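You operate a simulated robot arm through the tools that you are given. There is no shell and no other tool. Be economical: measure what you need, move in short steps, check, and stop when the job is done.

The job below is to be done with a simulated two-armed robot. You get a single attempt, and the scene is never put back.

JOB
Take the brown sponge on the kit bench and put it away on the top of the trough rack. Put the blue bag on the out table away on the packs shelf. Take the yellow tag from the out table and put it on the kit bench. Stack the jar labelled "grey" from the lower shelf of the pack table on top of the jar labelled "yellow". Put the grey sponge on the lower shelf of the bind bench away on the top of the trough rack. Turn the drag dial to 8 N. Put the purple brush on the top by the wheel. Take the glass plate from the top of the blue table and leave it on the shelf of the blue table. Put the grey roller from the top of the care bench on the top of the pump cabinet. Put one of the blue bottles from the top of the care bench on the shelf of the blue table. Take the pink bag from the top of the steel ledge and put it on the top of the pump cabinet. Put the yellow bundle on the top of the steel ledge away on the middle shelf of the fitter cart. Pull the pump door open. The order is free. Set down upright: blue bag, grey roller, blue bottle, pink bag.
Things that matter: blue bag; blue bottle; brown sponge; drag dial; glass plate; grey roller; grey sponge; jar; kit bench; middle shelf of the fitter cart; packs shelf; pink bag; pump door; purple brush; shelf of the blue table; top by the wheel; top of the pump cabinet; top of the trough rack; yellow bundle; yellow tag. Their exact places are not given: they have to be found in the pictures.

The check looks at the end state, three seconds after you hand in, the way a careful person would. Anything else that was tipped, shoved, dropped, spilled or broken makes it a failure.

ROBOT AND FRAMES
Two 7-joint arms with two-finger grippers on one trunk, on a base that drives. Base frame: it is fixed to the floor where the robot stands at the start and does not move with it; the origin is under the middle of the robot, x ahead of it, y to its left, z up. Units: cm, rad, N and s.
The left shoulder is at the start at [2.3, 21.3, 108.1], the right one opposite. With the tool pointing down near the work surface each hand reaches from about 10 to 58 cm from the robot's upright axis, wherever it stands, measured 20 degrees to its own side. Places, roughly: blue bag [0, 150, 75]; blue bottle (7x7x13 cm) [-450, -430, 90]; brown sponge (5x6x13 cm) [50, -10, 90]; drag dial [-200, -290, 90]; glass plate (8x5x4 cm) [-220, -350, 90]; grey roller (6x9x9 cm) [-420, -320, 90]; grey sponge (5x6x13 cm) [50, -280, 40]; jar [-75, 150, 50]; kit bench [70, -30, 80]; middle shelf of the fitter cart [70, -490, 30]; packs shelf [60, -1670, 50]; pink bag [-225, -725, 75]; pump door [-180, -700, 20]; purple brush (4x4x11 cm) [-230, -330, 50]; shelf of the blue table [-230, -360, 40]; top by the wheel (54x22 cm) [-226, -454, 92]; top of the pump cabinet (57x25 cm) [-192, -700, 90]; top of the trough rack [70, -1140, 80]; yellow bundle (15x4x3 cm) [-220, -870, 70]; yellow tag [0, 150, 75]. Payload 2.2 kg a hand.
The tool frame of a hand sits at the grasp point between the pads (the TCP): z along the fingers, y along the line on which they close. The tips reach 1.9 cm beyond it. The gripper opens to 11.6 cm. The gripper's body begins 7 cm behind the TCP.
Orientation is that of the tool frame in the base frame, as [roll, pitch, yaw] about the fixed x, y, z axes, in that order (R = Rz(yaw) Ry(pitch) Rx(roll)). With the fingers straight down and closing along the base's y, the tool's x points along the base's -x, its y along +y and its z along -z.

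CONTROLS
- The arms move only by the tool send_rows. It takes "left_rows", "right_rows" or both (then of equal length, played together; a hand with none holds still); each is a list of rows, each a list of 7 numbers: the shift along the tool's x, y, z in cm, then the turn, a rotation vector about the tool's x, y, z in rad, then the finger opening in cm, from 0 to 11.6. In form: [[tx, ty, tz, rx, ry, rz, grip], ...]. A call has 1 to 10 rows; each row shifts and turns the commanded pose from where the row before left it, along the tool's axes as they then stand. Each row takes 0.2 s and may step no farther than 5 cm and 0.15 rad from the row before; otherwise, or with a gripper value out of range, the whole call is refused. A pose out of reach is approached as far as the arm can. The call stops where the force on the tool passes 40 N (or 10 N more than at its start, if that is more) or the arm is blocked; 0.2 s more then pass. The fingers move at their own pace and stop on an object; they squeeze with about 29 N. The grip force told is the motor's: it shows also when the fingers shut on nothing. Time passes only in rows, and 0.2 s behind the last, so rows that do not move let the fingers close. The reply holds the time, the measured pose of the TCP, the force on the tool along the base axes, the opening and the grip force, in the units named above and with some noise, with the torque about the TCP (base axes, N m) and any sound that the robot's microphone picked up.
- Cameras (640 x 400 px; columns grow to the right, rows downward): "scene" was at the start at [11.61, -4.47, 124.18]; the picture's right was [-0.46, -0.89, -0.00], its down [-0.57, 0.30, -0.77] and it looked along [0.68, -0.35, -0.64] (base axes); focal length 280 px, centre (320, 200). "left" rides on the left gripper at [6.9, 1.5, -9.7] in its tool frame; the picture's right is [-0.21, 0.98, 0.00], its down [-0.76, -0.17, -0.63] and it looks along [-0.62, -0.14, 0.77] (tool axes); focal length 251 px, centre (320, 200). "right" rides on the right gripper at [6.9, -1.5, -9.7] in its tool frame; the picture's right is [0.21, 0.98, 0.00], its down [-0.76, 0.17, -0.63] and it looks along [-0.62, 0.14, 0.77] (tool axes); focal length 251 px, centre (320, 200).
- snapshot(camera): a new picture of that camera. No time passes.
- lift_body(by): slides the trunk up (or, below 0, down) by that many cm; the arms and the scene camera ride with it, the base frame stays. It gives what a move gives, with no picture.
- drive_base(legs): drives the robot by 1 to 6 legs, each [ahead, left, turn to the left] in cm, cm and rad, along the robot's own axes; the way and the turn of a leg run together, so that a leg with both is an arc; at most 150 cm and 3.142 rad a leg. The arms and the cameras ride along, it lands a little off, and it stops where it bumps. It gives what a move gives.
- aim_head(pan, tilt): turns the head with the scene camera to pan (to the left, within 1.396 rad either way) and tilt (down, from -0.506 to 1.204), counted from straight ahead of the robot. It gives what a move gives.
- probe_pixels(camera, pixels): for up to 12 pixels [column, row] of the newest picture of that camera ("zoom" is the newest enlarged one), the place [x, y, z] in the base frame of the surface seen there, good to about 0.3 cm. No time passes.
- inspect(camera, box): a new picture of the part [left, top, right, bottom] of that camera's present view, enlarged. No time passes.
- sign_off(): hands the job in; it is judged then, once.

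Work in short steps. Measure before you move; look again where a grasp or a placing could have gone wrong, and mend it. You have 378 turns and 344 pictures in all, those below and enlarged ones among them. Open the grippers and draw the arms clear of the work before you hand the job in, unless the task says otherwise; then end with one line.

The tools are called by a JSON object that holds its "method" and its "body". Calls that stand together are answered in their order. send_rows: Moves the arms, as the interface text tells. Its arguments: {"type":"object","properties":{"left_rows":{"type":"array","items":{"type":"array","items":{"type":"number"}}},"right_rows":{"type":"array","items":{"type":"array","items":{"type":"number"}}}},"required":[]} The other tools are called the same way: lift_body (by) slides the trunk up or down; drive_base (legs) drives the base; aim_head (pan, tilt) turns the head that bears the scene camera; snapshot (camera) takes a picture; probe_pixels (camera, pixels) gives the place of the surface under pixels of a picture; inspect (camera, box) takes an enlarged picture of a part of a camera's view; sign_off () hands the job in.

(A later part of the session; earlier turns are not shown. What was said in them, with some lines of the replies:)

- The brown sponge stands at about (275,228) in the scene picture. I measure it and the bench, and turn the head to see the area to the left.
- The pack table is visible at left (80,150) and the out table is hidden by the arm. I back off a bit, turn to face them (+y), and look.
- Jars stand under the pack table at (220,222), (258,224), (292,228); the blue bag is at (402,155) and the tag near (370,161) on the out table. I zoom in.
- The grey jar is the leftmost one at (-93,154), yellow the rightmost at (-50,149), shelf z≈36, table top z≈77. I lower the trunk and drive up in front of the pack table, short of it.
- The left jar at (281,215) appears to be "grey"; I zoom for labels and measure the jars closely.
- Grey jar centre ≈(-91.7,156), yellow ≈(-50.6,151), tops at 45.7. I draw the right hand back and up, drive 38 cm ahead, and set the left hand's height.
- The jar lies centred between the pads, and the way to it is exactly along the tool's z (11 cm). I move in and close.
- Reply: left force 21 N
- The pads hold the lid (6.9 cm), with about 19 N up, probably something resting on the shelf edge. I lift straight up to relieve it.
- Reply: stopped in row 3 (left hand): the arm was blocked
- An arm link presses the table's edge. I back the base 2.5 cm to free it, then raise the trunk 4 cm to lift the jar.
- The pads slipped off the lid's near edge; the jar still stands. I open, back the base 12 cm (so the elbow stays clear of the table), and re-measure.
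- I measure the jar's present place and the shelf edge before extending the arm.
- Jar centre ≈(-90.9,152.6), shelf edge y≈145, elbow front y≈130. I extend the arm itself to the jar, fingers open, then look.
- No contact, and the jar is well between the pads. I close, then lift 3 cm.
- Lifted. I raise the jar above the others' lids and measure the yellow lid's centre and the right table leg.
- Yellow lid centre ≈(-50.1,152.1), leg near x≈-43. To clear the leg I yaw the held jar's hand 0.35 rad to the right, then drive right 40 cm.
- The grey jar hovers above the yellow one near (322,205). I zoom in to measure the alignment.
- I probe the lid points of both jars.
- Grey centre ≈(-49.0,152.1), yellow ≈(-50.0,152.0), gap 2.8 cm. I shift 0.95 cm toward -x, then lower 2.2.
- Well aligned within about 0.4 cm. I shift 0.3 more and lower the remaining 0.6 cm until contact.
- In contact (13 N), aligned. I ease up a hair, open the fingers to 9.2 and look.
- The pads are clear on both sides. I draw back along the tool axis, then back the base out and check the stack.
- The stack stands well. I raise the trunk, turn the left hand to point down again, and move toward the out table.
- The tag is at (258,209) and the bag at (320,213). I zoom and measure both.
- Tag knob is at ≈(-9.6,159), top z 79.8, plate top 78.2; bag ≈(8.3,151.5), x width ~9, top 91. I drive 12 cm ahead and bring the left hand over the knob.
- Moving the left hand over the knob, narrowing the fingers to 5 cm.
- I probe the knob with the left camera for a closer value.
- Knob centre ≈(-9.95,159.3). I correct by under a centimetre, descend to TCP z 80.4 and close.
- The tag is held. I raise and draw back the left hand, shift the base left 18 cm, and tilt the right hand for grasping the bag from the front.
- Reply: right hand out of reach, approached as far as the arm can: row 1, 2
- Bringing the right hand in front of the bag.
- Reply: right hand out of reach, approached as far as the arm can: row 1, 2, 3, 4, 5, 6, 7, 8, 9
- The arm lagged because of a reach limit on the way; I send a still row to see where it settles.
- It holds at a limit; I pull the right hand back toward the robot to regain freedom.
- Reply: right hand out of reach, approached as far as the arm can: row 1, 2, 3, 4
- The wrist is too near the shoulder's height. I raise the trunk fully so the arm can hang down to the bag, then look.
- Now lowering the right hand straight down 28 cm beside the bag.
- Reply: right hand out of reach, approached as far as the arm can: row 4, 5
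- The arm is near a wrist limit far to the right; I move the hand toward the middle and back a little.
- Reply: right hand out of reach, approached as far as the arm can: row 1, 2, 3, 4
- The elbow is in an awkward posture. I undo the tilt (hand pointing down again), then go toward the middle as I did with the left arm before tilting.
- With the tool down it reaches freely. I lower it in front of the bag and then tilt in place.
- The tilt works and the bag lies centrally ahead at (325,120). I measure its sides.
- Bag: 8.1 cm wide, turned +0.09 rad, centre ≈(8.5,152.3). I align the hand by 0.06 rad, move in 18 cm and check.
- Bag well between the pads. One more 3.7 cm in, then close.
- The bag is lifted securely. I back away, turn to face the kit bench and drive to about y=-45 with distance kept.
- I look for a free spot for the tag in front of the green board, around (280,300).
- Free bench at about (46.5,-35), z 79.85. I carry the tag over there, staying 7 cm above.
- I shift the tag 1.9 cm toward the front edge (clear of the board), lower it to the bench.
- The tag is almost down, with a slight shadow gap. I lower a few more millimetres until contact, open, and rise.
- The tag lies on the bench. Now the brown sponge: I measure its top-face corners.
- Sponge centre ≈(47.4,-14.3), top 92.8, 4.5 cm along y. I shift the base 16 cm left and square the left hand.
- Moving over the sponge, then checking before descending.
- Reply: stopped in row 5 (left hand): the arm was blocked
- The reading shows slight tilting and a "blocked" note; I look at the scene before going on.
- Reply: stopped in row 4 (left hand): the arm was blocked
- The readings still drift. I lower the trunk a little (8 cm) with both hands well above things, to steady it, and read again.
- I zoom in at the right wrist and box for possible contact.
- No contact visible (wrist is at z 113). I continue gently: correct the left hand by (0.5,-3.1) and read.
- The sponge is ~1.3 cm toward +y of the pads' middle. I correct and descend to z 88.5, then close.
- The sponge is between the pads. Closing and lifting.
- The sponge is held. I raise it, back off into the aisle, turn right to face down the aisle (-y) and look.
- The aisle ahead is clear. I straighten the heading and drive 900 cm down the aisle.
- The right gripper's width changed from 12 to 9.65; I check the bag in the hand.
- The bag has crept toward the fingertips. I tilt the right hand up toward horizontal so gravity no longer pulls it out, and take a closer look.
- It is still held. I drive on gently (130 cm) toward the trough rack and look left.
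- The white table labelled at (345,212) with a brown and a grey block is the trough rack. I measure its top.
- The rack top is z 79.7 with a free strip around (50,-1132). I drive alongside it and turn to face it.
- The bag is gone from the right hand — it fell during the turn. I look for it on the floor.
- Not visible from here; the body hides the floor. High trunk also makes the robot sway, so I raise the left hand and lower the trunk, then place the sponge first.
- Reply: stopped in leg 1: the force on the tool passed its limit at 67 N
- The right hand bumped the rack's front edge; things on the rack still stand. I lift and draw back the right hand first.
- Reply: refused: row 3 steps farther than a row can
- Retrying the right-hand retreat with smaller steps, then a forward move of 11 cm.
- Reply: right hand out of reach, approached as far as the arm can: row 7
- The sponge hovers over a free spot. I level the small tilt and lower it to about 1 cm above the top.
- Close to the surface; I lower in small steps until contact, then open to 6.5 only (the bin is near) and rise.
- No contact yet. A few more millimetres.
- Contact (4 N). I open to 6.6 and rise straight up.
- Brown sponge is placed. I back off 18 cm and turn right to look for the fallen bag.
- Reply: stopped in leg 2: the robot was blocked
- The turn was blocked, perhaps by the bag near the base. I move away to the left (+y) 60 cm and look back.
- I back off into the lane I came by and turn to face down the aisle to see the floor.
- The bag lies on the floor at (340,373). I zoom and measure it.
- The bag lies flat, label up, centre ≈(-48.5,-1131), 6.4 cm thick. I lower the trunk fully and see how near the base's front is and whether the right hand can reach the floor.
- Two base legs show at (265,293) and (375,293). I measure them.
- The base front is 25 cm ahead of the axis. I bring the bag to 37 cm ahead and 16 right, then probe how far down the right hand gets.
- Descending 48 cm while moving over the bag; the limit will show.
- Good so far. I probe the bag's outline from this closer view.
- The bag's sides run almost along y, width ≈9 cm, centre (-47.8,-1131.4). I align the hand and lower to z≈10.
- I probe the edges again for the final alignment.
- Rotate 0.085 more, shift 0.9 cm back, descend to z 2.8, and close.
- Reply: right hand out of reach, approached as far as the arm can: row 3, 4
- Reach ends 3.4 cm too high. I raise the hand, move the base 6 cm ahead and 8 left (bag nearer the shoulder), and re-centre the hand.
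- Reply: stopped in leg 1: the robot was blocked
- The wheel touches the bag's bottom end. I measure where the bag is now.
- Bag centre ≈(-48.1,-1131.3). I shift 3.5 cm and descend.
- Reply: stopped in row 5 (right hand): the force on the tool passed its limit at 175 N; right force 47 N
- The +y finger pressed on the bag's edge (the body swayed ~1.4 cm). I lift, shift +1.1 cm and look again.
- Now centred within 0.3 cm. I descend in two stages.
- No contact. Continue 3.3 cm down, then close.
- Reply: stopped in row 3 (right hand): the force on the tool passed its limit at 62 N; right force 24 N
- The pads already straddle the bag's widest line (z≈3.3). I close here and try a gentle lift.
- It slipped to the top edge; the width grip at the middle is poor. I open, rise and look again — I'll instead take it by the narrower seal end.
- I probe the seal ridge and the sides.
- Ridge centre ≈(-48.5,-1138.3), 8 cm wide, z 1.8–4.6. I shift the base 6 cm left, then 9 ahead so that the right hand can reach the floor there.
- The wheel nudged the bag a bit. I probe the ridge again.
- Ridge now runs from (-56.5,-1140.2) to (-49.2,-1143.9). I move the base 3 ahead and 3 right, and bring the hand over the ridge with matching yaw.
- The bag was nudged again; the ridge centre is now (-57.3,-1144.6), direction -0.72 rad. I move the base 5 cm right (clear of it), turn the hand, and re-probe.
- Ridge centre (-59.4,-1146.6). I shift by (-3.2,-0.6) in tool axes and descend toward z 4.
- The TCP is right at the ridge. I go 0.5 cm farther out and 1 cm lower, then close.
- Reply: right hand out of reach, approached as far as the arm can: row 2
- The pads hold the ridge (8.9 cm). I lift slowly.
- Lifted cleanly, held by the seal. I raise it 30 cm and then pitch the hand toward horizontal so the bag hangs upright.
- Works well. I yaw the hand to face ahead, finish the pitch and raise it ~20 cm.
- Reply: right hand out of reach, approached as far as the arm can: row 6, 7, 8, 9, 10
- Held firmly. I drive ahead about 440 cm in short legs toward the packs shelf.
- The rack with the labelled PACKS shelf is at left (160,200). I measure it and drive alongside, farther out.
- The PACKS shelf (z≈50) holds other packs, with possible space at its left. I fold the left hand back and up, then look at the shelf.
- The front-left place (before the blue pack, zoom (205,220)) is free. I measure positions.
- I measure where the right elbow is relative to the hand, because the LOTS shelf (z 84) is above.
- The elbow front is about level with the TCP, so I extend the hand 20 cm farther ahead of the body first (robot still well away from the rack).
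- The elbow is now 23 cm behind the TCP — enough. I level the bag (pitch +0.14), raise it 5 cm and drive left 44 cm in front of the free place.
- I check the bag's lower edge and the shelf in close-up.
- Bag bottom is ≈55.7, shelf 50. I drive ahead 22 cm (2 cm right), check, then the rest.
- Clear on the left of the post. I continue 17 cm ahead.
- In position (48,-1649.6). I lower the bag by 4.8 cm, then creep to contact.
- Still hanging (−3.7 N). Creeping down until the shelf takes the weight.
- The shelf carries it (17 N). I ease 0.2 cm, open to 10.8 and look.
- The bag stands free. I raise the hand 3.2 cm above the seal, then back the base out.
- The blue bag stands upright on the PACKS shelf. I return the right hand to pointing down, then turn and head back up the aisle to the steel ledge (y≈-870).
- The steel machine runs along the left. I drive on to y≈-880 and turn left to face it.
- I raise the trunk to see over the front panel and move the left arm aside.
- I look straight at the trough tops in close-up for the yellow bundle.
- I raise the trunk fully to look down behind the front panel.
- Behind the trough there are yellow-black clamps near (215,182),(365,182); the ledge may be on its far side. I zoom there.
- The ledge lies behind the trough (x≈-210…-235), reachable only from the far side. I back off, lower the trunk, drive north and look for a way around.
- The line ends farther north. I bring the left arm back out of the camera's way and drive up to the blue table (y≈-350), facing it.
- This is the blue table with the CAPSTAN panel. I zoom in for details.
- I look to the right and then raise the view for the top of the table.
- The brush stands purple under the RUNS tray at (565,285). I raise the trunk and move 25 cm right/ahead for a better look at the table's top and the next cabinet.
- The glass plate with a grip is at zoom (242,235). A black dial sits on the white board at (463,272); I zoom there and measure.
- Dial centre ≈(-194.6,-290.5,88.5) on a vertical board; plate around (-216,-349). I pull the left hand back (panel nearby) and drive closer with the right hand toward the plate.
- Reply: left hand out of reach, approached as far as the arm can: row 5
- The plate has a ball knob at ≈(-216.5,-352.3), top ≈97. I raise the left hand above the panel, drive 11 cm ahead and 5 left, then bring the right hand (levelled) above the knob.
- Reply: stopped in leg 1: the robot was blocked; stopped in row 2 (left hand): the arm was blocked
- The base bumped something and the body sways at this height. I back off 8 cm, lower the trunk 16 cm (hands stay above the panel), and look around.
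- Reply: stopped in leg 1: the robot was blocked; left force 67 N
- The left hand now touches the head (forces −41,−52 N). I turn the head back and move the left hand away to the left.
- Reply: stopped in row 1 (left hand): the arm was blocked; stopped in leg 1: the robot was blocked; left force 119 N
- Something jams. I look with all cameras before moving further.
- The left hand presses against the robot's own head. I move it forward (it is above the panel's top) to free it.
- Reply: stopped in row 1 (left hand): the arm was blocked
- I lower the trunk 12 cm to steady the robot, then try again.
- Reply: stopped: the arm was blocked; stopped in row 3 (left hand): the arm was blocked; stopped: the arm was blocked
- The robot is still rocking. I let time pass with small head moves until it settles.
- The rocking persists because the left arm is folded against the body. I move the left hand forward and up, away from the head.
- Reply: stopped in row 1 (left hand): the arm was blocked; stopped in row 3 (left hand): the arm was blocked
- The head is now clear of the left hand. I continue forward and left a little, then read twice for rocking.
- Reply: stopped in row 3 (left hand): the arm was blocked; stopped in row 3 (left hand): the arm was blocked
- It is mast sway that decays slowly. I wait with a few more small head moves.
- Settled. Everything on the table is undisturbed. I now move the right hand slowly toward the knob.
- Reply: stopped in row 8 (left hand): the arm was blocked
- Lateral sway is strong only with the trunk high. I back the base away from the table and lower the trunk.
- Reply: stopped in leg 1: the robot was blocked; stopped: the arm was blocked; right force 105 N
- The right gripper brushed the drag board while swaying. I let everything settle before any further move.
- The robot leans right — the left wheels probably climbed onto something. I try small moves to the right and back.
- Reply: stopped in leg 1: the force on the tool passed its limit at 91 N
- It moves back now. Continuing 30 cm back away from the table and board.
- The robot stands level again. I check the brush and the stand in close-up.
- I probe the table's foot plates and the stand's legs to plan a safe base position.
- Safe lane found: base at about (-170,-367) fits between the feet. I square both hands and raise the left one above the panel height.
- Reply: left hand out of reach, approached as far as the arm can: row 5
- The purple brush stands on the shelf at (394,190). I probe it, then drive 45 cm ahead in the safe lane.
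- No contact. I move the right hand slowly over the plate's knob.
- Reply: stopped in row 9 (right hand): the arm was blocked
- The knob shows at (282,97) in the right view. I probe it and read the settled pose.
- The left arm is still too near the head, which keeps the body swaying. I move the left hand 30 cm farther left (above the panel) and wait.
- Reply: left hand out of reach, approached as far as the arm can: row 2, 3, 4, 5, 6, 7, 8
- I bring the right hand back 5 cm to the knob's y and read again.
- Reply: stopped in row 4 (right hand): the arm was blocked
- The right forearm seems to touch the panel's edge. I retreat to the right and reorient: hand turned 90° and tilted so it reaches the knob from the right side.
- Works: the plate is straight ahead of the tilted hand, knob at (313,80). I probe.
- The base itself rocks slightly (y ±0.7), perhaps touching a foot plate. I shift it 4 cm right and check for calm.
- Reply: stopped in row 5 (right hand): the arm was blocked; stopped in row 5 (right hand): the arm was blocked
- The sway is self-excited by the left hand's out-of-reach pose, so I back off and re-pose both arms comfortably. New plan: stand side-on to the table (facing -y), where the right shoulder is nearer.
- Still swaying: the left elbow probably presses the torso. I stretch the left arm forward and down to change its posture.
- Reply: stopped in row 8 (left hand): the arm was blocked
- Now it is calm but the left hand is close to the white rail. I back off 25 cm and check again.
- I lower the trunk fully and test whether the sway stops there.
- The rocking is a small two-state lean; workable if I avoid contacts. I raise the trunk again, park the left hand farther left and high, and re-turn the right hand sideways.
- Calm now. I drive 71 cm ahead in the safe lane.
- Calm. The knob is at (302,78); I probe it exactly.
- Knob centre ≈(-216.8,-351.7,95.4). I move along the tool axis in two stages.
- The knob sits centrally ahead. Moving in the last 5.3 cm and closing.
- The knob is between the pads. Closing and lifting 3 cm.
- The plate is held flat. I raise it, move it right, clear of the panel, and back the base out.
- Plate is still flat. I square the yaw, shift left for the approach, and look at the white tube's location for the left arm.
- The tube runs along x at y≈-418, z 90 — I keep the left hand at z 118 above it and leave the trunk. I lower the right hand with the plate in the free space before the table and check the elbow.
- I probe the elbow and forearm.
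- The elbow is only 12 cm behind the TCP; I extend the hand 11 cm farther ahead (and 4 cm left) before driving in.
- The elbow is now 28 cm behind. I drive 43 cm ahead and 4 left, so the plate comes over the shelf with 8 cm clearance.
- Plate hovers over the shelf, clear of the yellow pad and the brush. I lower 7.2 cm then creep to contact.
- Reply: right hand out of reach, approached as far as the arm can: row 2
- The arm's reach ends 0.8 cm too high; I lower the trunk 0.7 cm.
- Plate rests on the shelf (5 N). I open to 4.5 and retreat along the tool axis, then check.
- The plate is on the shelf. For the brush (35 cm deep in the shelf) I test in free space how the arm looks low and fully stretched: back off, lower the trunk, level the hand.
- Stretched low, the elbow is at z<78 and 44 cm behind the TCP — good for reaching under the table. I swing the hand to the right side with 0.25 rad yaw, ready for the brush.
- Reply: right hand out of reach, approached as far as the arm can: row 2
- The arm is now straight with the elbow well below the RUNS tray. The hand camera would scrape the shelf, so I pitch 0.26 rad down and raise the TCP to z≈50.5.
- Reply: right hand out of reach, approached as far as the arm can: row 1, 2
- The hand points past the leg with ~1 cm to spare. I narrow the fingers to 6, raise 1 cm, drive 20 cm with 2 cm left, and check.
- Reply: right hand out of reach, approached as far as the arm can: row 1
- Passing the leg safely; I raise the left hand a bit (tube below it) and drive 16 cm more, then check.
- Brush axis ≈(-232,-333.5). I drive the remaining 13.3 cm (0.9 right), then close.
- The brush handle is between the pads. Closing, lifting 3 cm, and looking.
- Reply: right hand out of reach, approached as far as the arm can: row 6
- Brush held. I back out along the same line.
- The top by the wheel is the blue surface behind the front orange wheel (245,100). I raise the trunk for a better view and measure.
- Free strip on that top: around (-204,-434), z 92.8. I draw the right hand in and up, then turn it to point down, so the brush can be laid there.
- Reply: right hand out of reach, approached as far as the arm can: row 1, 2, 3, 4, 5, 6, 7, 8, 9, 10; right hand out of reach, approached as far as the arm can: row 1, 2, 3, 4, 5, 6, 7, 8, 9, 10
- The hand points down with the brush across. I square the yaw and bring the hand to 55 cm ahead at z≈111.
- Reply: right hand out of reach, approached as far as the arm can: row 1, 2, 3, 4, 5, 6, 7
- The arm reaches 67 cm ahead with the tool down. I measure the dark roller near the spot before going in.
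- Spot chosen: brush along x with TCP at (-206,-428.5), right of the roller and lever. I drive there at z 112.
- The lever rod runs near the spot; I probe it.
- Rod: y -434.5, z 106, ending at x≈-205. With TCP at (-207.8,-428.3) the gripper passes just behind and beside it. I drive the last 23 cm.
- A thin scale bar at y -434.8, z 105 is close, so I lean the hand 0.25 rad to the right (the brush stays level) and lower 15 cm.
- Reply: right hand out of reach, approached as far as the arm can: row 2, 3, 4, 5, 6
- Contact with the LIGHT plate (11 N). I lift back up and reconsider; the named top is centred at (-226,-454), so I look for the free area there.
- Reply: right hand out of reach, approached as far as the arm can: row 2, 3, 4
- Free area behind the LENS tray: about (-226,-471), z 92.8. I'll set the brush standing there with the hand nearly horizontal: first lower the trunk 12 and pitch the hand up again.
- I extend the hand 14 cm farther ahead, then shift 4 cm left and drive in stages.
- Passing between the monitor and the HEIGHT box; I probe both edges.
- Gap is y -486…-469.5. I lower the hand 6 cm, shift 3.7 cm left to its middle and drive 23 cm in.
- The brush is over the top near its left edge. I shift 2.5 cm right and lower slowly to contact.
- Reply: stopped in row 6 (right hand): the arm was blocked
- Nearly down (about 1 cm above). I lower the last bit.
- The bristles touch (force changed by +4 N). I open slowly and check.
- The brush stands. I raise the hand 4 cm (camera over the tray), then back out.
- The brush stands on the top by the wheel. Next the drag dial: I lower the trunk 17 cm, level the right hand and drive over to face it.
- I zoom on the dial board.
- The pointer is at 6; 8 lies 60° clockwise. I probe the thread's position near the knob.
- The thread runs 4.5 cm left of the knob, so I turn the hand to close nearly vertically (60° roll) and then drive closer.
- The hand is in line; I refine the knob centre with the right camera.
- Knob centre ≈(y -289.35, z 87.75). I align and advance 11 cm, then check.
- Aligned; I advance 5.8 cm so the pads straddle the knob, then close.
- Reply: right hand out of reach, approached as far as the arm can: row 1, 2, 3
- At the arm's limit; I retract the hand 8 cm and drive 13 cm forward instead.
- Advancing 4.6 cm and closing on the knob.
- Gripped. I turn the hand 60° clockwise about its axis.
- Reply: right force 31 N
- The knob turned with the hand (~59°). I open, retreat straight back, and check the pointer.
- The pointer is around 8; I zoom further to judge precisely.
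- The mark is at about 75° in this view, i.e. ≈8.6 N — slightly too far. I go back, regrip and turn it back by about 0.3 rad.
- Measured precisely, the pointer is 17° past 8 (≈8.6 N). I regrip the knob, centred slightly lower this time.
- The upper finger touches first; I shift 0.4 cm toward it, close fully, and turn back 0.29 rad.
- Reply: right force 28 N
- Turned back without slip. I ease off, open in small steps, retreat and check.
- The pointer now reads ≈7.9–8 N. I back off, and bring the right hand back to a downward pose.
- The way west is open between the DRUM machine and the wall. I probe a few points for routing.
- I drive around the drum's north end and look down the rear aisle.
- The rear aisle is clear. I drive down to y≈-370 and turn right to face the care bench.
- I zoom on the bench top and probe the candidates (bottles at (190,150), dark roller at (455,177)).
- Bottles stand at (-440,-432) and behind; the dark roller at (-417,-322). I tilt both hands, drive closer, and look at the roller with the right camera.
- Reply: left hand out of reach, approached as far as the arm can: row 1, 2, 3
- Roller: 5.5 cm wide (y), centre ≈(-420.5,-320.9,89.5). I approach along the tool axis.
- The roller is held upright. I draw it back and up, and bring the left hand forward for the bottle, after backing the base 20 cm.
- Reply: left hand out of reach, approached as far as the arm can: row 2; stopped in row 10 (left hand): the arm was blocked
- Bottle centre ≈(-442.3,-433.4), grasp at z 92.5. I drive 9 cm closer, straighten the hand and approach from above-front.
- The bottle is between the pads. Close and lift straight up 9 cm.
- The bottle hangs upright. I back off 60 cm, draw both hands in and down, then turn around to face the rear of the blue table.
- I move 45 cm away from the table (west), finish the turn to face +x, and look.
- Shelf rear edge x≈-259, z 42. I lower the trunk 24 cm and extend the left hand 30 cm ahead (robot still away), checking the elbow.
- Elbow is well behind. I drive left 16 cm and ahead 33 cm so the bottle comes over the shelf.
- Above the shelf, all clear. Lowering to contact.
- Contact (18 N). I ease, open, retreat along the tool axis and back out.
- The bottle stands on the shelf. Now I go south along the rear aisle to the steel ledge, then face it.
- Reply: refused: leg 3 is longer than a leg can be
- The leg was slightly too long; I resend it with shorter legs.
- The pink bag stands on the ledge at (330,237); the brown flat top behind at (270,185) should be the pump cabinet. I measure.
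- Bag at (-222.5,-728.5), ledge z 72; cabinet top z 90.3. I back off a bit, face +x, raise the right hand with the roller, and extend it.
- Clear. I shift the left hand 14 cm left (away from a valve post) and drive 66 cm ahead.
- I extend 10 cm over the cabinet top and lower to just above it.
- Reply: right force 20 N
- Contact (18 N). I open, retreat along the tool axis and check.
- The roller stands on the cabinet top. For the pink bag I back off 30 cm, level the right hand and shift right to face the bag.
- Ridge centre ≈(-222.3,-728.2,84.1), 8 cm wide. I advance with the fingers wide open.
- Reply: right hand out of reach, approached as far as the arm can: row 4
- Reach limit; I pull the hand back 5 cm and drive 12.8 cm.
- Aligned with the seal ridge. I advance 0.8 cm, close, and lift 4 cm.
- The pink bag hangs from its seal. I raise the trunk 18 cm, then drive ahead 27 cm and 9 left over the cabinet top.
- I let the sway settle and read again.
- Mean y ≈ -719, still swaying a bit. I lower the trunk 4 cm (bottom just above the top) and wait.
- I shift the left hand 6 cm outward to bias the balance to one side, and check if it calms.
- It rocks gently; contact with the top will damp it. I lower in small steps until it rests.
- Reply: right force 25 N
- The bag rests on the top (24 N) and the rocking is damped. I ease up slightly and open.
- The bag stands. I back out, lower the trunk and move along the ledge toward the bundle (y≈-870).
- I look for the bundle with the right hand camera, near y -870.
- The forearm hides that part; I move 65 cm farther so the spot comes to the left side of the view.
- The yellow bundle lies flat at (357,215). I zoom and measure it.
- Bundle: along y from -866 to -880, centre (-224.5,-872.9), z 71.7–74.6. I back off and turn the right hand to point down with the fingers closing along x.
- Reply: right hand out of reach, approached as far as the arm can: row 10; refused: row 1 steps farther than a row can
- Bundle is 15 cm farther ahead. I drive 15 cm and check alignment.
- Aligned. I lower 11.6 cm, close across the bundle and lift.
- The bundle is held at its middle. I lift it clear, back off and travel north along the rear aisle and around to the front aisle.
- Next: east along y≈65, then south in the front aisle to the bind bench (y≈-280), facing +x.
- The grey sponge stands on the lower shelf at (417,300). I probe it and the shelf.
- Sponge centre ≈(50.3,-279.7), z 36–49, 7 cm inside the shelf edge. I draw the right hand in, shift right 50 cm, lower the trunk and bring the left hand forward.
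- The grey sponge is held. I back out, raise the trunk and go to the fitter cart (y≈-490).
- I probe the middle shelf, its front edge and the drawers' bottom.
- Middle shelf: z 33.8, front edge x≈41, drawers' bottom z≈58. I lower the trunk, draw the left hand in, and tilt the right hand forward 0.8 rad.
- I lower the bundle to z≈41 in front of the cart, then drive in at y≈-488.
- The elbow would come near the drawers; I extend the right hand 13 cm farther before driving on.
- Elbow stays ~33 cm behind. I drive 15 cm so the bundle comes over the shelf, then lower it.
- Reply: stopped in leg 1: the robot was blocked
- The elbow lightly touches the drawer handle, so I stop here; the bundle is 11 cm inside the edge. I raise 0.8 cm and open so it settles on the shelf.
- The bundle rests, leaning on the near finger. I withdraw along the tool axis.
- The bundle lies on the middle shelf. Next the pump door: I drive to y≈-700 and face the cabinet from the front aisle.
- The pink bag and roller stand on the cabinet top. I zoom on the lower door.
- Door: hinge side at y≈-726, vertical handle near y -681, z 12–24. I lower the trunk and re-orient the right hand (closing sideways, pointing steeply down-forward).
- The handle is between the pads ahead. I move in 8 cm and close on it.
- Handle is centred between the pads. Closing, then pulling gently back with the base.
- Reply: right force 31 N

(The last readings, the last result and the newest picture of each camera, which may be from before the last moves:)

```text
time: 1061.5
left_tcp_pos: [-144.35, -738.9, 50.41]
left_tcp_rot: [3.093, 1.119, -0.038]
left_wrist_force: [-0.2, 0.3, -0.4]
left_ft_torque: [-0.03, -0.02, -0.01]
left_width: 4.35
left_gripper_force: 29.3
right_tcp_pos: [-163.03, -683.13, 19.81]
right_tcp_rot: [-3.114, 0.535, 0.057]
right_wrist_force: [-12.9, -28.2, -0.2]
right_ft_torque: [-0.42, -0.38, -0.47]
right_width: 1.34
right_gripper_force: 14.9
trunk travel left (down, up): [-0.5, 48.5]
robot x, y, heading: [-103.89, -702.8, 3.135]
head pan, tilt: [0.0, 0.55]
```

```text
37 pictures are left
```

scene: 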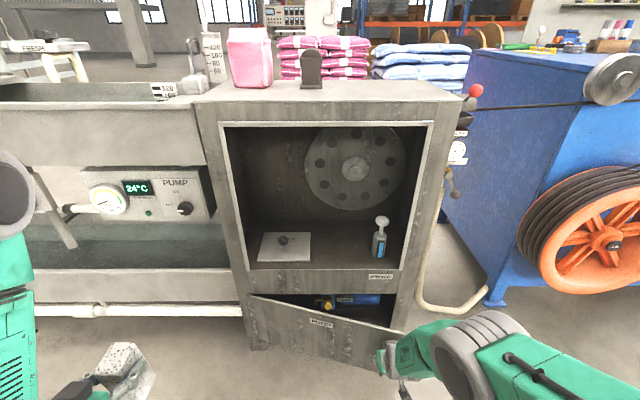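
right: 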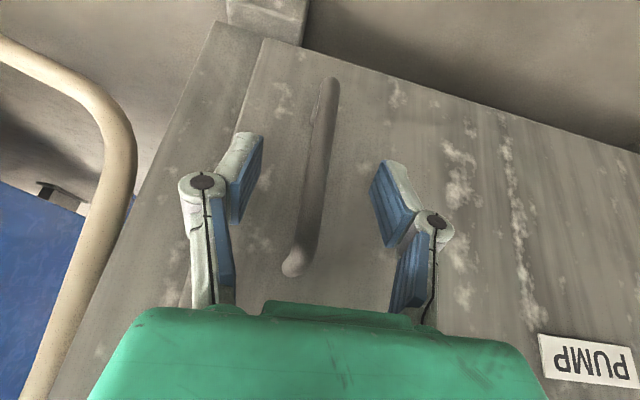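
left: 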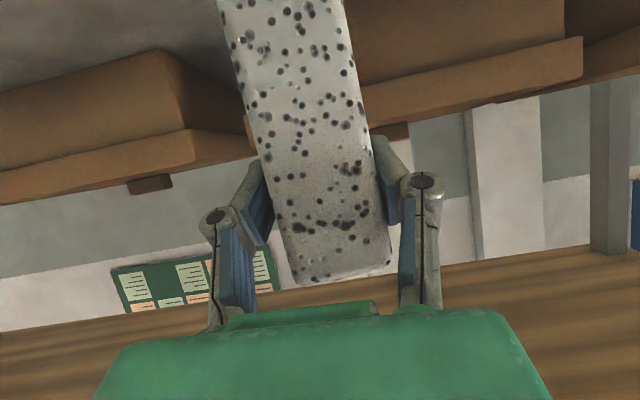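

The door is opening. I continue along the arc in small legs.

{"method": "drive_base", "body": {"legs": [[-5.5, 3, 0], [-5.5, 3.2, 0]]}}

{"method": "drive_base", "body": {"legs": [[-4.8, 3.6, 0], [-4.5, 4, 0]]}}

{"method": "snapshot", "body": {"camera": "scene"}}

```text
time: 1063.1
left_tcp_pos: [-132.83, -743.87, 51.16]
left_tcp_rot: [3.06, 1.122, -0.067]
left_wrist_force: [-0.5, 0.5, -0.3]
left_ft_torque: [-0.01, -0.02, 0.13]
left_width: 4.34
left_gripper_force: 29.2
right_tcp_pos: [-152.34, -689.38, 19.95]
right_tcp_rot: [-3.137, 0.548, 0.049]
right_wrist_force: [-21.7, -23.9, -6.1]
right_ft_torque: [-0.37, -0.21, -0.43]
right_width: 1.27
right_gripper_force: 14.5
trunk travel left (down, up): [-0.5, 48.5]
robot x, y, heading: [-92.72, -708.65, 3.14]
head pan, tilt: [0.0, 0.55]
```

```text
time: 1064.7
left_tcp_pos: [-123.62, -750.01, 51.62]
left_tcp_rot: [3.048, 1.126, -0.085]
left_wrist_force: [-0.6, 1.4, -0.9]
left_ft_torque: [-0.03, -0.01, 0.09]
left_width: 4.37
left_gripper_force: 29.3
right_tcp_pos: [-143.38, -695.95, 20.17]
right_tcp_rot: [3.135, 0.564, 0.041]
right_wrist_force: [-3.9, -2.0, 9.7]
right_ft_torque: [-0.18, 0.46, -0.07]
right_width: 1.2
right_gripper_force: 39.1
trunk travel left (down, up): [-0.5, 48.5]
robot x, y, heading: [-84.28, -715.12, 3.135]
head pan, tilt: [0.0, 0.55]
```

```text
36 pictures are left
```

scene: 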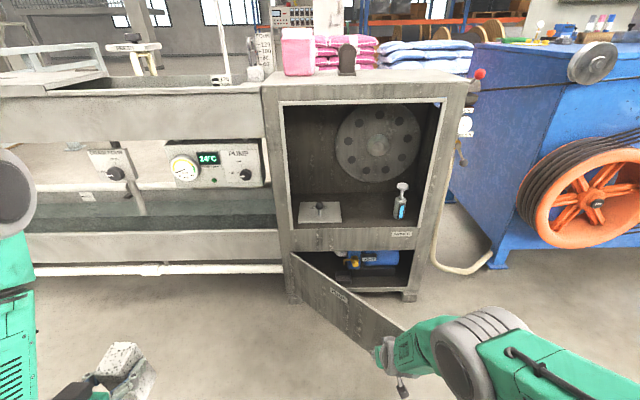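

About 45° open. I continue the arc to roughly 80°.

{"method": "drive_base", "body": {"legs": [[-3.8, 4.4, 0], [-3.4, 5, 0]]}}

{"method": "drive_base", "body": {"legs": [[-2.6, 5.3, 0], [-2, 5.6, 0]]}}

{"method": "drive_base", "body": {"legs": [[-1, 5.8, 0]]}}

{"method": "snapshot", "body": {"camera": "scene"}}

```text
time: 1066.2
left_tcp_pos: [-116.44, -757.77, 52.12]
left_tcp_rot: [3.034, 1.129, -0.099]
left_wrist_force: [0.3, 2.1, -0.5]
left_ft_torque: [-0.04, -0.03, 0.19]
left_width: 4.35
left_gripper_force: 28.9
right_tcp_pos: [-137.21, -704.18, 20.96]
right_tcp_rot: [3.126, 0.587, 0.031]
right_wrist_force: [-14.8, -5.6, 11.0]
right_ft_torque: [-0.12, 0.07, 0.03]
right_width: 1.21
right_gripper_force: 39.3
trunk travel left (down, up): [-0.5, 48.5]
robot x, y, heading: [-76.63, -723.92, 3.136]
head pan, tilt: [0.0, 0.55]
```

```text
time: 1067.7
left_tcp_pos: [-111.77, -766.86, 52.73]
left_tcp_rot: [3.015, 1.133, -0.116]
left_wrist_force: [0.3, 2.9, -0.5]
left_ft_torque: [-0.09, -0.04, 0.22]
left_width: 4.37
left_gripper_force: 29.3
right_tcp_pos: [-132.97, -713.52, 20.83]
right_tcp_rot: [3.116, 0.59, 0.021]
right_wrist_force: [1.3, 9.0, 13.7]
right_ft_torque: [0.32, 0.49, -0.26]
right_width: 1.27
right_gripper_force: 3.4
trunk travel left (down, up): [-0.5, 48.5]
robot x, y, heading: [-72.21, -733.24, 3.141]
head pan, tilt: [0.0, 0.55]
```

```text
time: 1068.7
left_tcp_pos: [-110.67, -772.39, 52.8]
left_tcp_rot: [3.037, 1.137, -0.099]
left_wrist_force: [0.9, 1.4, 0.3]
left_ft_torque: [-0.04, -0.04, 0.14]
left_width: 4.38
left_gripper_force: 29.2
right_tcp_pos: [-132.4, -718.73, 21.66]
right_tcp_rot: [3.126, 0.606, 0.024]
right_wrist_force: [-4.0, 1.1, 16.5]
right_ft_torque: [-0.1, 1.03, -0.04]
right_width: 1.24
right_gripper_force: 38.7
trunk travel left (down, up): [-0.5, 48.5]
robot x, y, heading: [-71.27, -738.4, 3.141]
head pan, tilt: [0.0, 0.55]
```

```text
35 pictures are left
```

scene: 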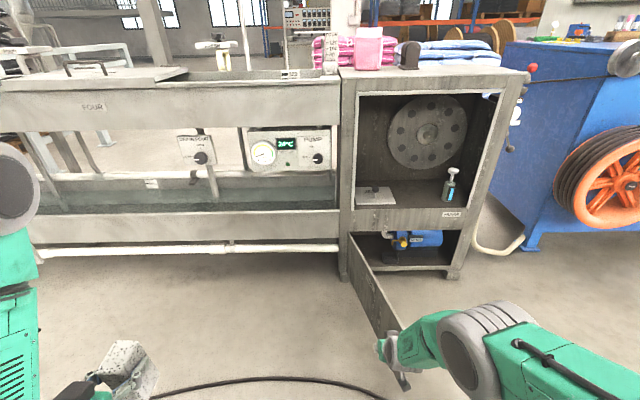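

The door stands about 80° open. I open the fingers and withdraw straight back.

{"method": "send_rows", "body": {"right_rows": [[0, 0, 0, 0, 0, 0, 2.5], [0, 0, 0, 0, 0, 0, 3.2], [0, 0, 0, 0, 0, 0, 3.2], [1.7, 0, -1, 0, 0, 0, 3.2], [2.6, 0, -1.5, 0, 0, 0, 3.2], [2.6, 0, -1.5, 0, 0, 0, 3.2]]}}

{"method": "drive_base", "body": {"legs": [[-15, 0, 0]]}}

{"method": "snapshot", "body": {"camera": "scene"}}

```text
time: 1070.1
left_tcp_pos: [-110.62, -772.67, 52.27]
left_tcp_rot: [3.071, 1.139, -0.069]
left_wrist_force: [-0.5, 0.8, 0.3]
left_ft_torque: [-0.01, -0.06, 0.04]
left_width: 4.35
left_gripper_force: 28.4
right_tcp_pos: [-124.08, -718.33, 21.31]
right_tcp_rot: [-3.141, 0.608, 0.034]
right_wrist_force: [-0.3, 1.3, 0.2]
right_ft_torque: [-0.03, -0.02, -0.01]
right_width: 3.18
right_gripper_force: 0.1
trunk travel left (down, up): [-0.5, 48.5]
robot x, y, heading: [-71.27, -738.82, 3.135]
head pan, tilt: [0.0, 0.55]
```

```text
time: 1071.5
left_tcp_pos: [-95.38, -773.18, 52.22]
left_tcp_rot: [3.08, 1.141, -0.059]
left_wrist_force: [-0.5, 0.3, -0.5]
left_ft_torque: [-0.05, -0.02, 0.0]
left_width: 4.32
left_gripper_force: 29.1
right_tcp_pos: [-108.98, -718.74, 21.34]
right_tcp_rot: [-3.136, 0.606, 0.039]
right_wrist_force: [0.2, 0.7, -0.2]
right_ft_torque: [0.0, 0.0, 0.03]
right_width: 3.2
right_gripper_force: 0.0
trunk travel left (down, up): [-0.5, 48.5]
robot x, y, heading: [-56.03, -738.22, -3.141]
head pan, tilt: [0.0, 0.55]
```

```text
34 pictures are left
```

scene: 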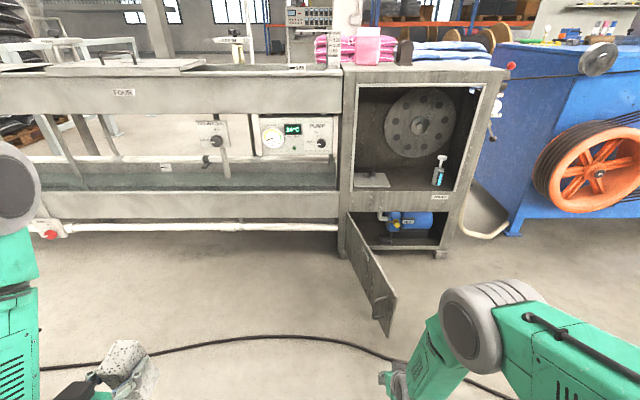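

I measure the door's angle.

{"method": "probe_pixels", "body": {"camera": "scene", "pixels": [[352, 222], [370, 262], [388, 295], [360, 245], [380, 318], [392, 310]]}}

```text
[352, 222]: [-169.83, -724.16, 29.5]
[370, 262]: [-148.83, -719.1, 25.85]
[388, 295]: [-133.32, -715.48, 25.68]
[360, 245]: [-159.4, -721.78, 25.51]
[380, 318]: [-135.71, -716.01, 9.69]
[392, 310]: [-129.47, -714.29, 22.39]
```

The door is open 76°. Now the grey sponge: I raise the trunk and the right hand, and drive down to the trough rack.

{"method": "lift_body", "body": {"by": 24}}

{"method": "send_rows", "body": {"right_rows": [[-2.2, 0, -3.7, 0, 0.08, 0, 6], [-2.2, 0, -3.7, 0, 0.08, 0, 6], [-2.2, 0, -3.7, 0, 0.08, 0, 6], [-2.2, 0, -3.7, 0, 0.08, 0, 6], [-2.2, 0, -3.7, 0, 0.08, 0, 6], [-2.2, 0, -3.7, 0, 0.08, 0, 6], [-2.2, 0, -3.7, 0, 0.08, 0, 6], [0, 0, -3, 0, 0, 0, 6], [0, 0, -3, 0, 0, 0, 6]]}}

{"method": "drive_base", "body": {"legs": [[0, 0, 1.571], [130, 0, 0], [140, 0, 0], [130, 0, 0], [0, 0, 1.571]]}}

{"method": "aim_head", "body": {"pan": 0.1, "tilt": 0.6}}

{"method": "snapshot", "body": {"camera": "scene"}}

```text
time: 1074.0
left_tcp_pos: [-95.39, -773.3, 76.06]
left_tcp_rot: [3.092, 1.144, -0.049]
left_wrist_force: [0.6, -0.4, -1.0]
left_ft_torque: [0.0, 0.01, -0.02]
left_width: 4.36
left_gripper_force: 29.0
right_tcp_pos: [-108.98, -718.78, 45.57]
right_tcp_rot: [-3.132, 0.608, 0.039]
right_wrist_force: [-0.1, 0.0, 0.3]
right_ft_torque: [-0.02, 0.02, 0.03]
right_width: 3.21
right_gripper_force: 0.1
trunk travel left (down, up): [-24.5, 24.5]
robot x, y, heading: [-56.09, -738.65, -3.137]
head pan, tilt: [0.0, 0.55]
```

```text
time: 1076.0
left_tcp_pos: [-95.21, -773.39, 76.15]
left_tcp_rot: [3.09, 1.142, -0.049]
left_wrist_force: [-0.2, -0.1, 0.6]
left_ft_torque: [0.02, -0.02, 0.01]
left_width: 4.34
left_gripper_force: 28.5
right_tcp_pos: [-113.42, -719.18, 80.95]
right_tcp_rot: [-3.133, 0.049, 0.035]
right_wrist_force: [0.1, 0.6, 0.3]
right_ft_torque: [-0.03, 0.0, 0.02]
right_width: 6.0
right_gripper_force: 0.1
trunk travel left (down, up): [-24.5, 24.5]
robot x, y, heading: [-56.11, -738.41, -3.144]
head pan, tilt: [0.0, 0.55]
```

```text
time: 1102.6
left_tcp_pos: [-15.73, -1096.37, 76.06]
left_tcp_rot: [3.091, 1.143, 3.117]
left_wrist_force: [0.6, 0.0, -1.5]
left_ft_torque: [0.01, -0.01, 0.01]
left_width: 4.35
left_gripper_force: 29.4
right_tcp_pos: [3.66, -1150.03, 80.93]
right_tcp_rot: [-3.133, 0.049, -3.084]
right_wrist_force: [-0.2, 0.2, 0.0]
right_ft_torque: [0.01, 0.01, 0.0]
right_width: 5.99
right_gripper_force: 0.0
trunk travel left (down, up): [-24.5, 24.5]
robot x, y, heading: [-54.36, -1132.09, 0.026]
head pan, tilt: [0.0, 0.55]
```

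```text
time: 1103.3
left_tcp_pos: [-16.0, -1096.45, 76.15]
left_tcp_rot: [3.088, 1.148, 3.115]
left_wrist_force: [1.1, -0.1, -1.0]
left_ft_torque: [0.04, 0.0, -0.01]
left_width: 4.34
left_gripper_force: 29.4
right_tcp_pos: [3.45, -1150.09, 81.18]
right_tcp_rot: [-3.133, 0.053, -3.082]
right_wrist_force: [-0.3, 0.2, -0.2]
right_ft_torque: [0.01, -0.01, 0.0]
right_width: 6.0
right_gripper_force: 0.0
trunk travel left (down, up): [-24.5, 24.5]
robot x, y, heading: [-54.39, -1132.39, 0.028]
head pan, tilt: [0.099, 0.6]
```

```text
33 pictures are left
```

scene: 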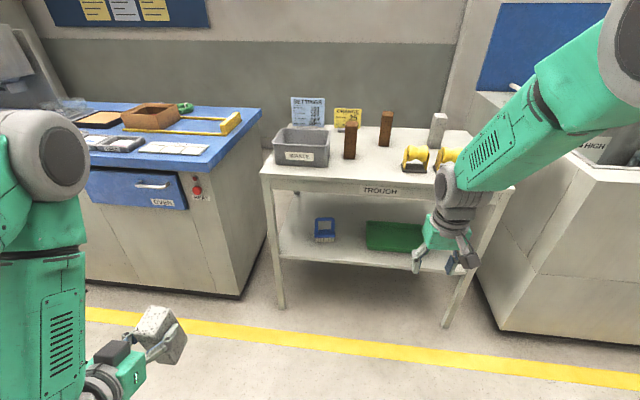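

I bring the left hand forward and up with the sponge, raise the right hand, and drive to the rack's free spot at about (48,-1139).

{"method": "send_rows", "body": {"left_rows": [[-3.2, -1.33, 2.2, 0, 0.055, 0, 3], [-3.2, -1.33, 2.2, 0, 0, 0, 3], [-3.2, -1.33, 2.2, 0, 0, 0, 3], [-3.2, -1.33, 2.2, 0, 0, 0, 3], [-3.2, -1.33, 2.2, 0, 0, 0, 3], [-3.2, -1.33, 2.2, 0, 0, 0, 3], [-3.2, -1.33, 2.2, 0, 0, 0, 3], [-3.2, -1.33, 2.2, 0, 0, 0, 3], [-3.2, -1.33, 2.2, 0, 0, 0, 3]], "right_rows": [[1, -1, -2, 0, 0, 0, 6], [1, -1, -2, 0, 0, 0, 6], [1, -1, -2, 0, 0, 0, 6], [1, -1, -2, 0, 0, 0, 6], [1, -1, -2, 0, 0, 0, 6], [1, -1, -2, 0, 0, 0, 6], [1, -1, -2, 0, 0, 0, 6], [1, -1, -2, 0, 0, 0, 6], [1, -1, -2, 0, 0, 0, 6]]}}

{"method": "drive_base", "body": {"legs": [[18, -29, -0.026]]}}

{"method": "snapshot", "body": {"camera": "scene"}}

```text
time: 1105.3
left_tcp_pos: [14.96, -1108.44, 92.84]
left_tcp_rot: [3.092, 1.092, 3.117]
left_wrist_force: [0.6, 0.4, -0.9]
left_ft_torque: [0.02, -0.01, 0.02]
left_width: 4.34
left_gripper_force: 28.8
right_tcp_pos: [-5.69, -1159.68, 98.58]
right_tcp_rot: [-3.135, 0.053, -3.082]
right_wrist_force: [-1.0, 0.6, -0.5]
right_ft_torque: [-0.01, 0.0, -0.04]
right_width: 5.99
right_gripper_force: 0.2
trunk travel left (down, up): [-24.5, 24.5]
robot x, y, heading: [-54.04, -1132.85, 0.026]
head pan, tilt: [0.099, 0.6]
```

```text
time: 1107.5
left_tcp_pos: [34.02, -1137.99, 92.4]
left_tcp_rot: [3.113, 1.09, 3.107]
left_wrist_force: [-0.7, 1.0, -1.1]
left_ft_torque: [-0.04, -0.03, -0.04]
left_width: 4.36
left_gripper_force: 29.4
right_tcp_pos: [11.69, -1188.73, 98.92]
right_tcp_rot: [-3.126, 0.052, -3.112]
right_wrist_force: [-0.6, 0.6, 0.3]
right_ft_torque: [-0.04, 0.01, 0.0]
right_width: 6.0
right_gripper_force: 0.0
trunk travel left (down, up): [-24.5, 24.5]
robot x, y, heading: [-35.71, -1160.44, -0.005]
head pan, tilt: [0.099, 0.6]
```

```text
32 pictures are left
```

scene: 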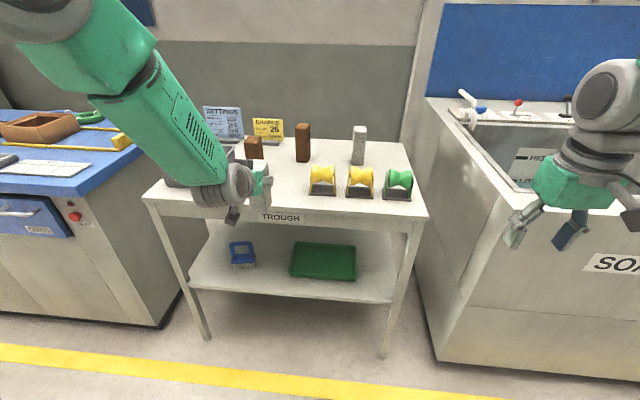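

I drive 14 cm ahead (1 right) and look closely.

{"method": "drive_base", "body": {"legs": [[14, -1.2, 0]]}}

{"method": "inspect", "body": {"camera": "scene", "box": [180, 130, 420, 280]}}

{"method": "snapshot", "body": {"camera": "left"}}

```text
time: 1108.9
left_tcp_pos: [47.83, -1140.09, 92.88]
left_tcp_rot: [3.095, 1.092, 3.093]
left_wrist_force: [-0.7, 0.3, -1.0]
left_ft_torque: [0.0, -0.02, -0.04]
left_width: 4.35
left_gripper_force: 29.2
right_tcp_pos: [25.51, -1190.72, 98.75]
right_tcp_rot: [-3.133, 0.056, -3.112]
right_wrist_force: [0.0, 0.1, 0.0]
right_ft_torque: [0.0, 0.0, 0.0]
right_width: 6.0
right_gripper_force: 0.1
trunk travel left (down, up): [-24.5, 24.5]
robot x, y, heading: [-21.91, -1161.94, -0.009]
head pan, tilt: [0.099, 0.6]
```

```text
2.67 times, centred on (300, 205) of scene
```

zoom: 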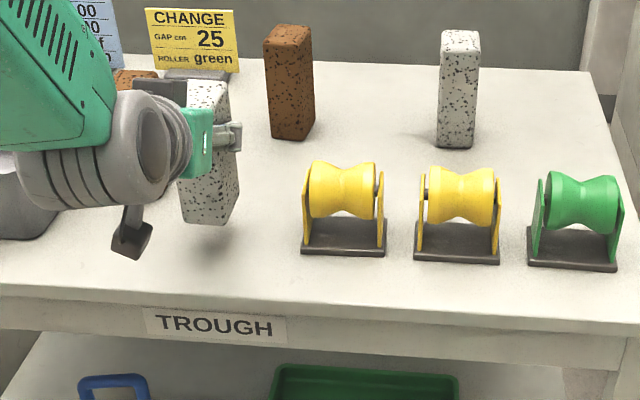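

```text
30 pictures are left
```

left: 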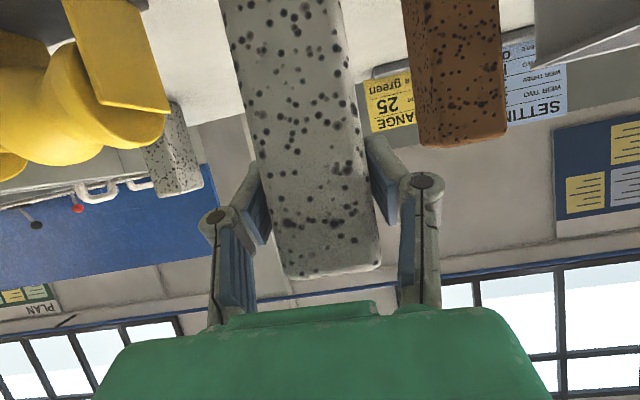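

Free around. I lower 2.6 cm then creep to contact.

{"method": "send_rows", "body": {"left_rows": [[1.2, 0, 0.6, 0, 0, 0, 3], [1.1, 0, 0.6, 0, 0, 0, 3], [0, 0, 0, 0, 0, 0, 3]]}}

{"method": "send_rows", "body": {"left_rows": [[0.3, 0, 0.15, 0, 0, 0, 3], [0.3, 0, 0.15, 0, 0, 0, 3], [0.25, 0, 0.13, 0, 0, 0, 3], [0, 0, 0, 0, 0, 0, 3]]}}

```text
time: 1109.7
left_tcp_pos: [47.49, -1139.84, 90.37]
left_tcp_rot: [3.096, 1.097, 3.092]
left_wrist_force: [-1.2, 0.6, -1.1]
left_ft_torque: [0.0, 0.03, -0.02]
left_width: 4.36
left_gripper_force: 29.3
right_tcp_pos: [25.21, -1190.66, 98.98]
right_tcp_rot: [-3.131, 0.059, -3.114]
right_wrist_force: [0.0, -0.1, 0.5]
right_ft_torque: [0.01, 0.02, 0.0]
right_width: 6.02
right_gripper_force: 0.0
trunk travel left (down, up): [-24.5, 24.5]
robot x, y, heading: [-22.01, -1161.92, -0.004]
head pan, tilt: [0.099, 0.6]
```

```text
time: 1110.7
left_tcp_pos: [47.68, -1139.17, 89.3]
left_tcp_rot: [3.11, 1.095, 3.106]
left_wrist_force: [0.7, 0.6, 0.8]
left_ft_torque: [-0.07, -0.03, -0.01]
left_width: 4.35
left_gripper_force: 28.9
right_tcp_pos: [25.22, -1189.78, 99.13]
right_tcp_rot: [-3.127, 0.06, -3.111]
right_wrist_force: [-0.9, 0.5, 0.0]
right_ft_torque: [-0.02, 0.02, -0.04]
right_width: 6.02
right_gripper_force: 0.0
trunk travel left (down, up): [-24.5, 24.5]
robot x, y, heading: [-22.09, -1161.8, -0.002]
head pan, tilt: [0.099, 0.6]
```

{"method": "send_rows", "body": {"left_rows": [[0.2, 0, 0.1, 0, 0, 0, 3], [0.2, 0, 0.1, 0, 0, 0, 3], [0, 0, 0, 0, 0, 0, 3]]}}

{"method": "inspect", "body": {"camera": "scene", "box": [200, 140, 340, 240]}}

```text
time: 1111.5
left_tcp_pos: [47.59, -1139.7, 89.38]
left_tcp_rot: [3.104, 1.101, 3.098]
left_wrist_force: [0.1, -4.2, 10.3]
left_ft_torque: [-0.66, 0.18, 0.04]
left_width: 4.36
left_gripper_force: 29.5
right_tcp_pos: [24.99, -1190.45, 99.08]
right_tcp_rot: [-3.129, 0.06, -3.11]
right_wrist_force: [0.4, 0.0, -0.2]
right_ft_torque: [-0.01, 0.03, 0.02]
right_width: 6.0
right_gripper_force: 0.2
trunk travel left (down, up): [-24.5, 24.5]
robot x, y, heading: [-21.86, -1161.61, -0.006]
head pan, tilt: [0.099, 0.6]
```

```text
4.00 times, centred on (270, 190) of scene
```

zoom: 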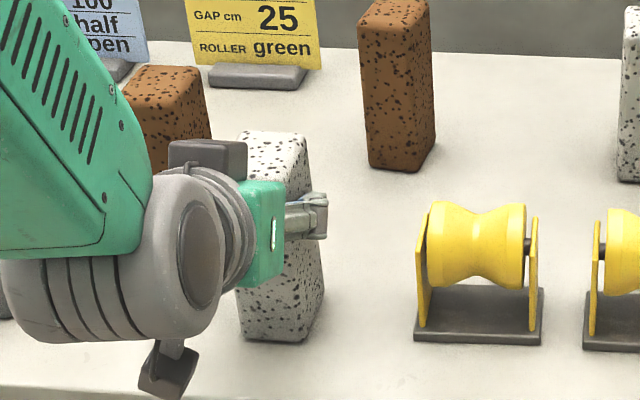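

Contact (10 N), upright. I open modestly, and withdraw straight back.

{"method": "send_rows", "body": {"left_rows": [[0, 0, 0, 0, 0, 0, 5.5], [0, 0, 0, 0, 0, 0, 6.8], [0, 0, 0, 0, 0, 0, 6.8], [-0.9, 0, -1.7, 0, 0, 0, 6.8], [-1, 0, -3, 0, 0, 0, 6.8], [-1, 0, -3, 0, 0, 0, 6.8]]}}

{"method": "drive_base", "body": {"legs": [[-35, 0, 0]]}}

{"method": "inspect", "body": {"camera": "scene", "box": [160, 100, 460, 280]}}

```text
time: 1112.9
left_tcp_pos: [42.02, -1140.11, 95.22]
left_tcp_rot: [3.096, 1.098, 3.094]
left_wrist_force: [-0.4, 0.2, -0.9]
left_ft_torque: [0.02, 0.01, 0.02]
left_width: 6.81
left_gripper_force: 0.1
right_tcp_pos: [25.16, -1190.78, 99.06]
right_tcp_rot: [-3.13, 0.061, -3.112]
right_wrist_force: [0.1, -0.9, 0.0]
right_ft_torque: [0.0, -0.02, 0.03]
right_width: 6.0
right_gripper_force: 0.0
trunk travel left (down, up): [-24.5, 24.5]
robot x, y, heading: [-22.13, -1161.88, -0.008]
head pan, tilt: [0.099, 0.6]
```

```text
time: 1115.1
left_tcp_pos: [8.7, -1140.31, 95.2]
left_tcp_rot: [3.095, 1.096, 3.081]
left_wrist_force: [0.2, -0.6, 1.1]
left_ft_torque: [-0.01, 0.05, -0.01]
left_width: 6.79
left_gripper_force: 0.1
right_tcp_pos: [-9.03, -1190.76, 99.1]
right_tcp_rot: [-3.132, 0.06, -3.124]
right_wrist_force: [-0.3, 0.3, 0.3]
right_ft_torque: [-0.01, 0.0, -0.02]
right_width: 5.99
right_gripper_force: 0.2
trunk travel left (down, up): [-24.5, 24.5]
robot x, y, heading: [-55.75, -1161.45, -0.022]
head pan, tilt: [0.099, 0.6]
```

```text
2.13 times, centred on (310, 190) of scene
```

zoom: 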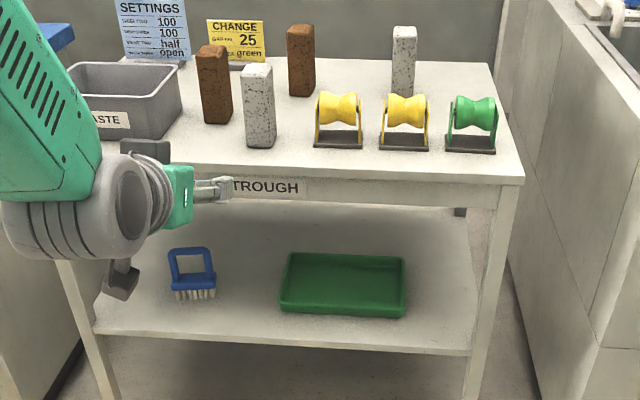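

Everything on the list is placed, both grippers are open and the arms are clear of the work. I hand the job in.

{"method": "sign_off", "body": {}}

```text
The job is handed in.
```

All 13 items are done and handed in. The blue bag fell on the floor on the way, and I picked it up again and set it upright on the packs shelf. The drag dial reads about 7.9 N by eye, the pump door is open about 76°, and I bumped the trough rack's edge and the drag board without visible damage.
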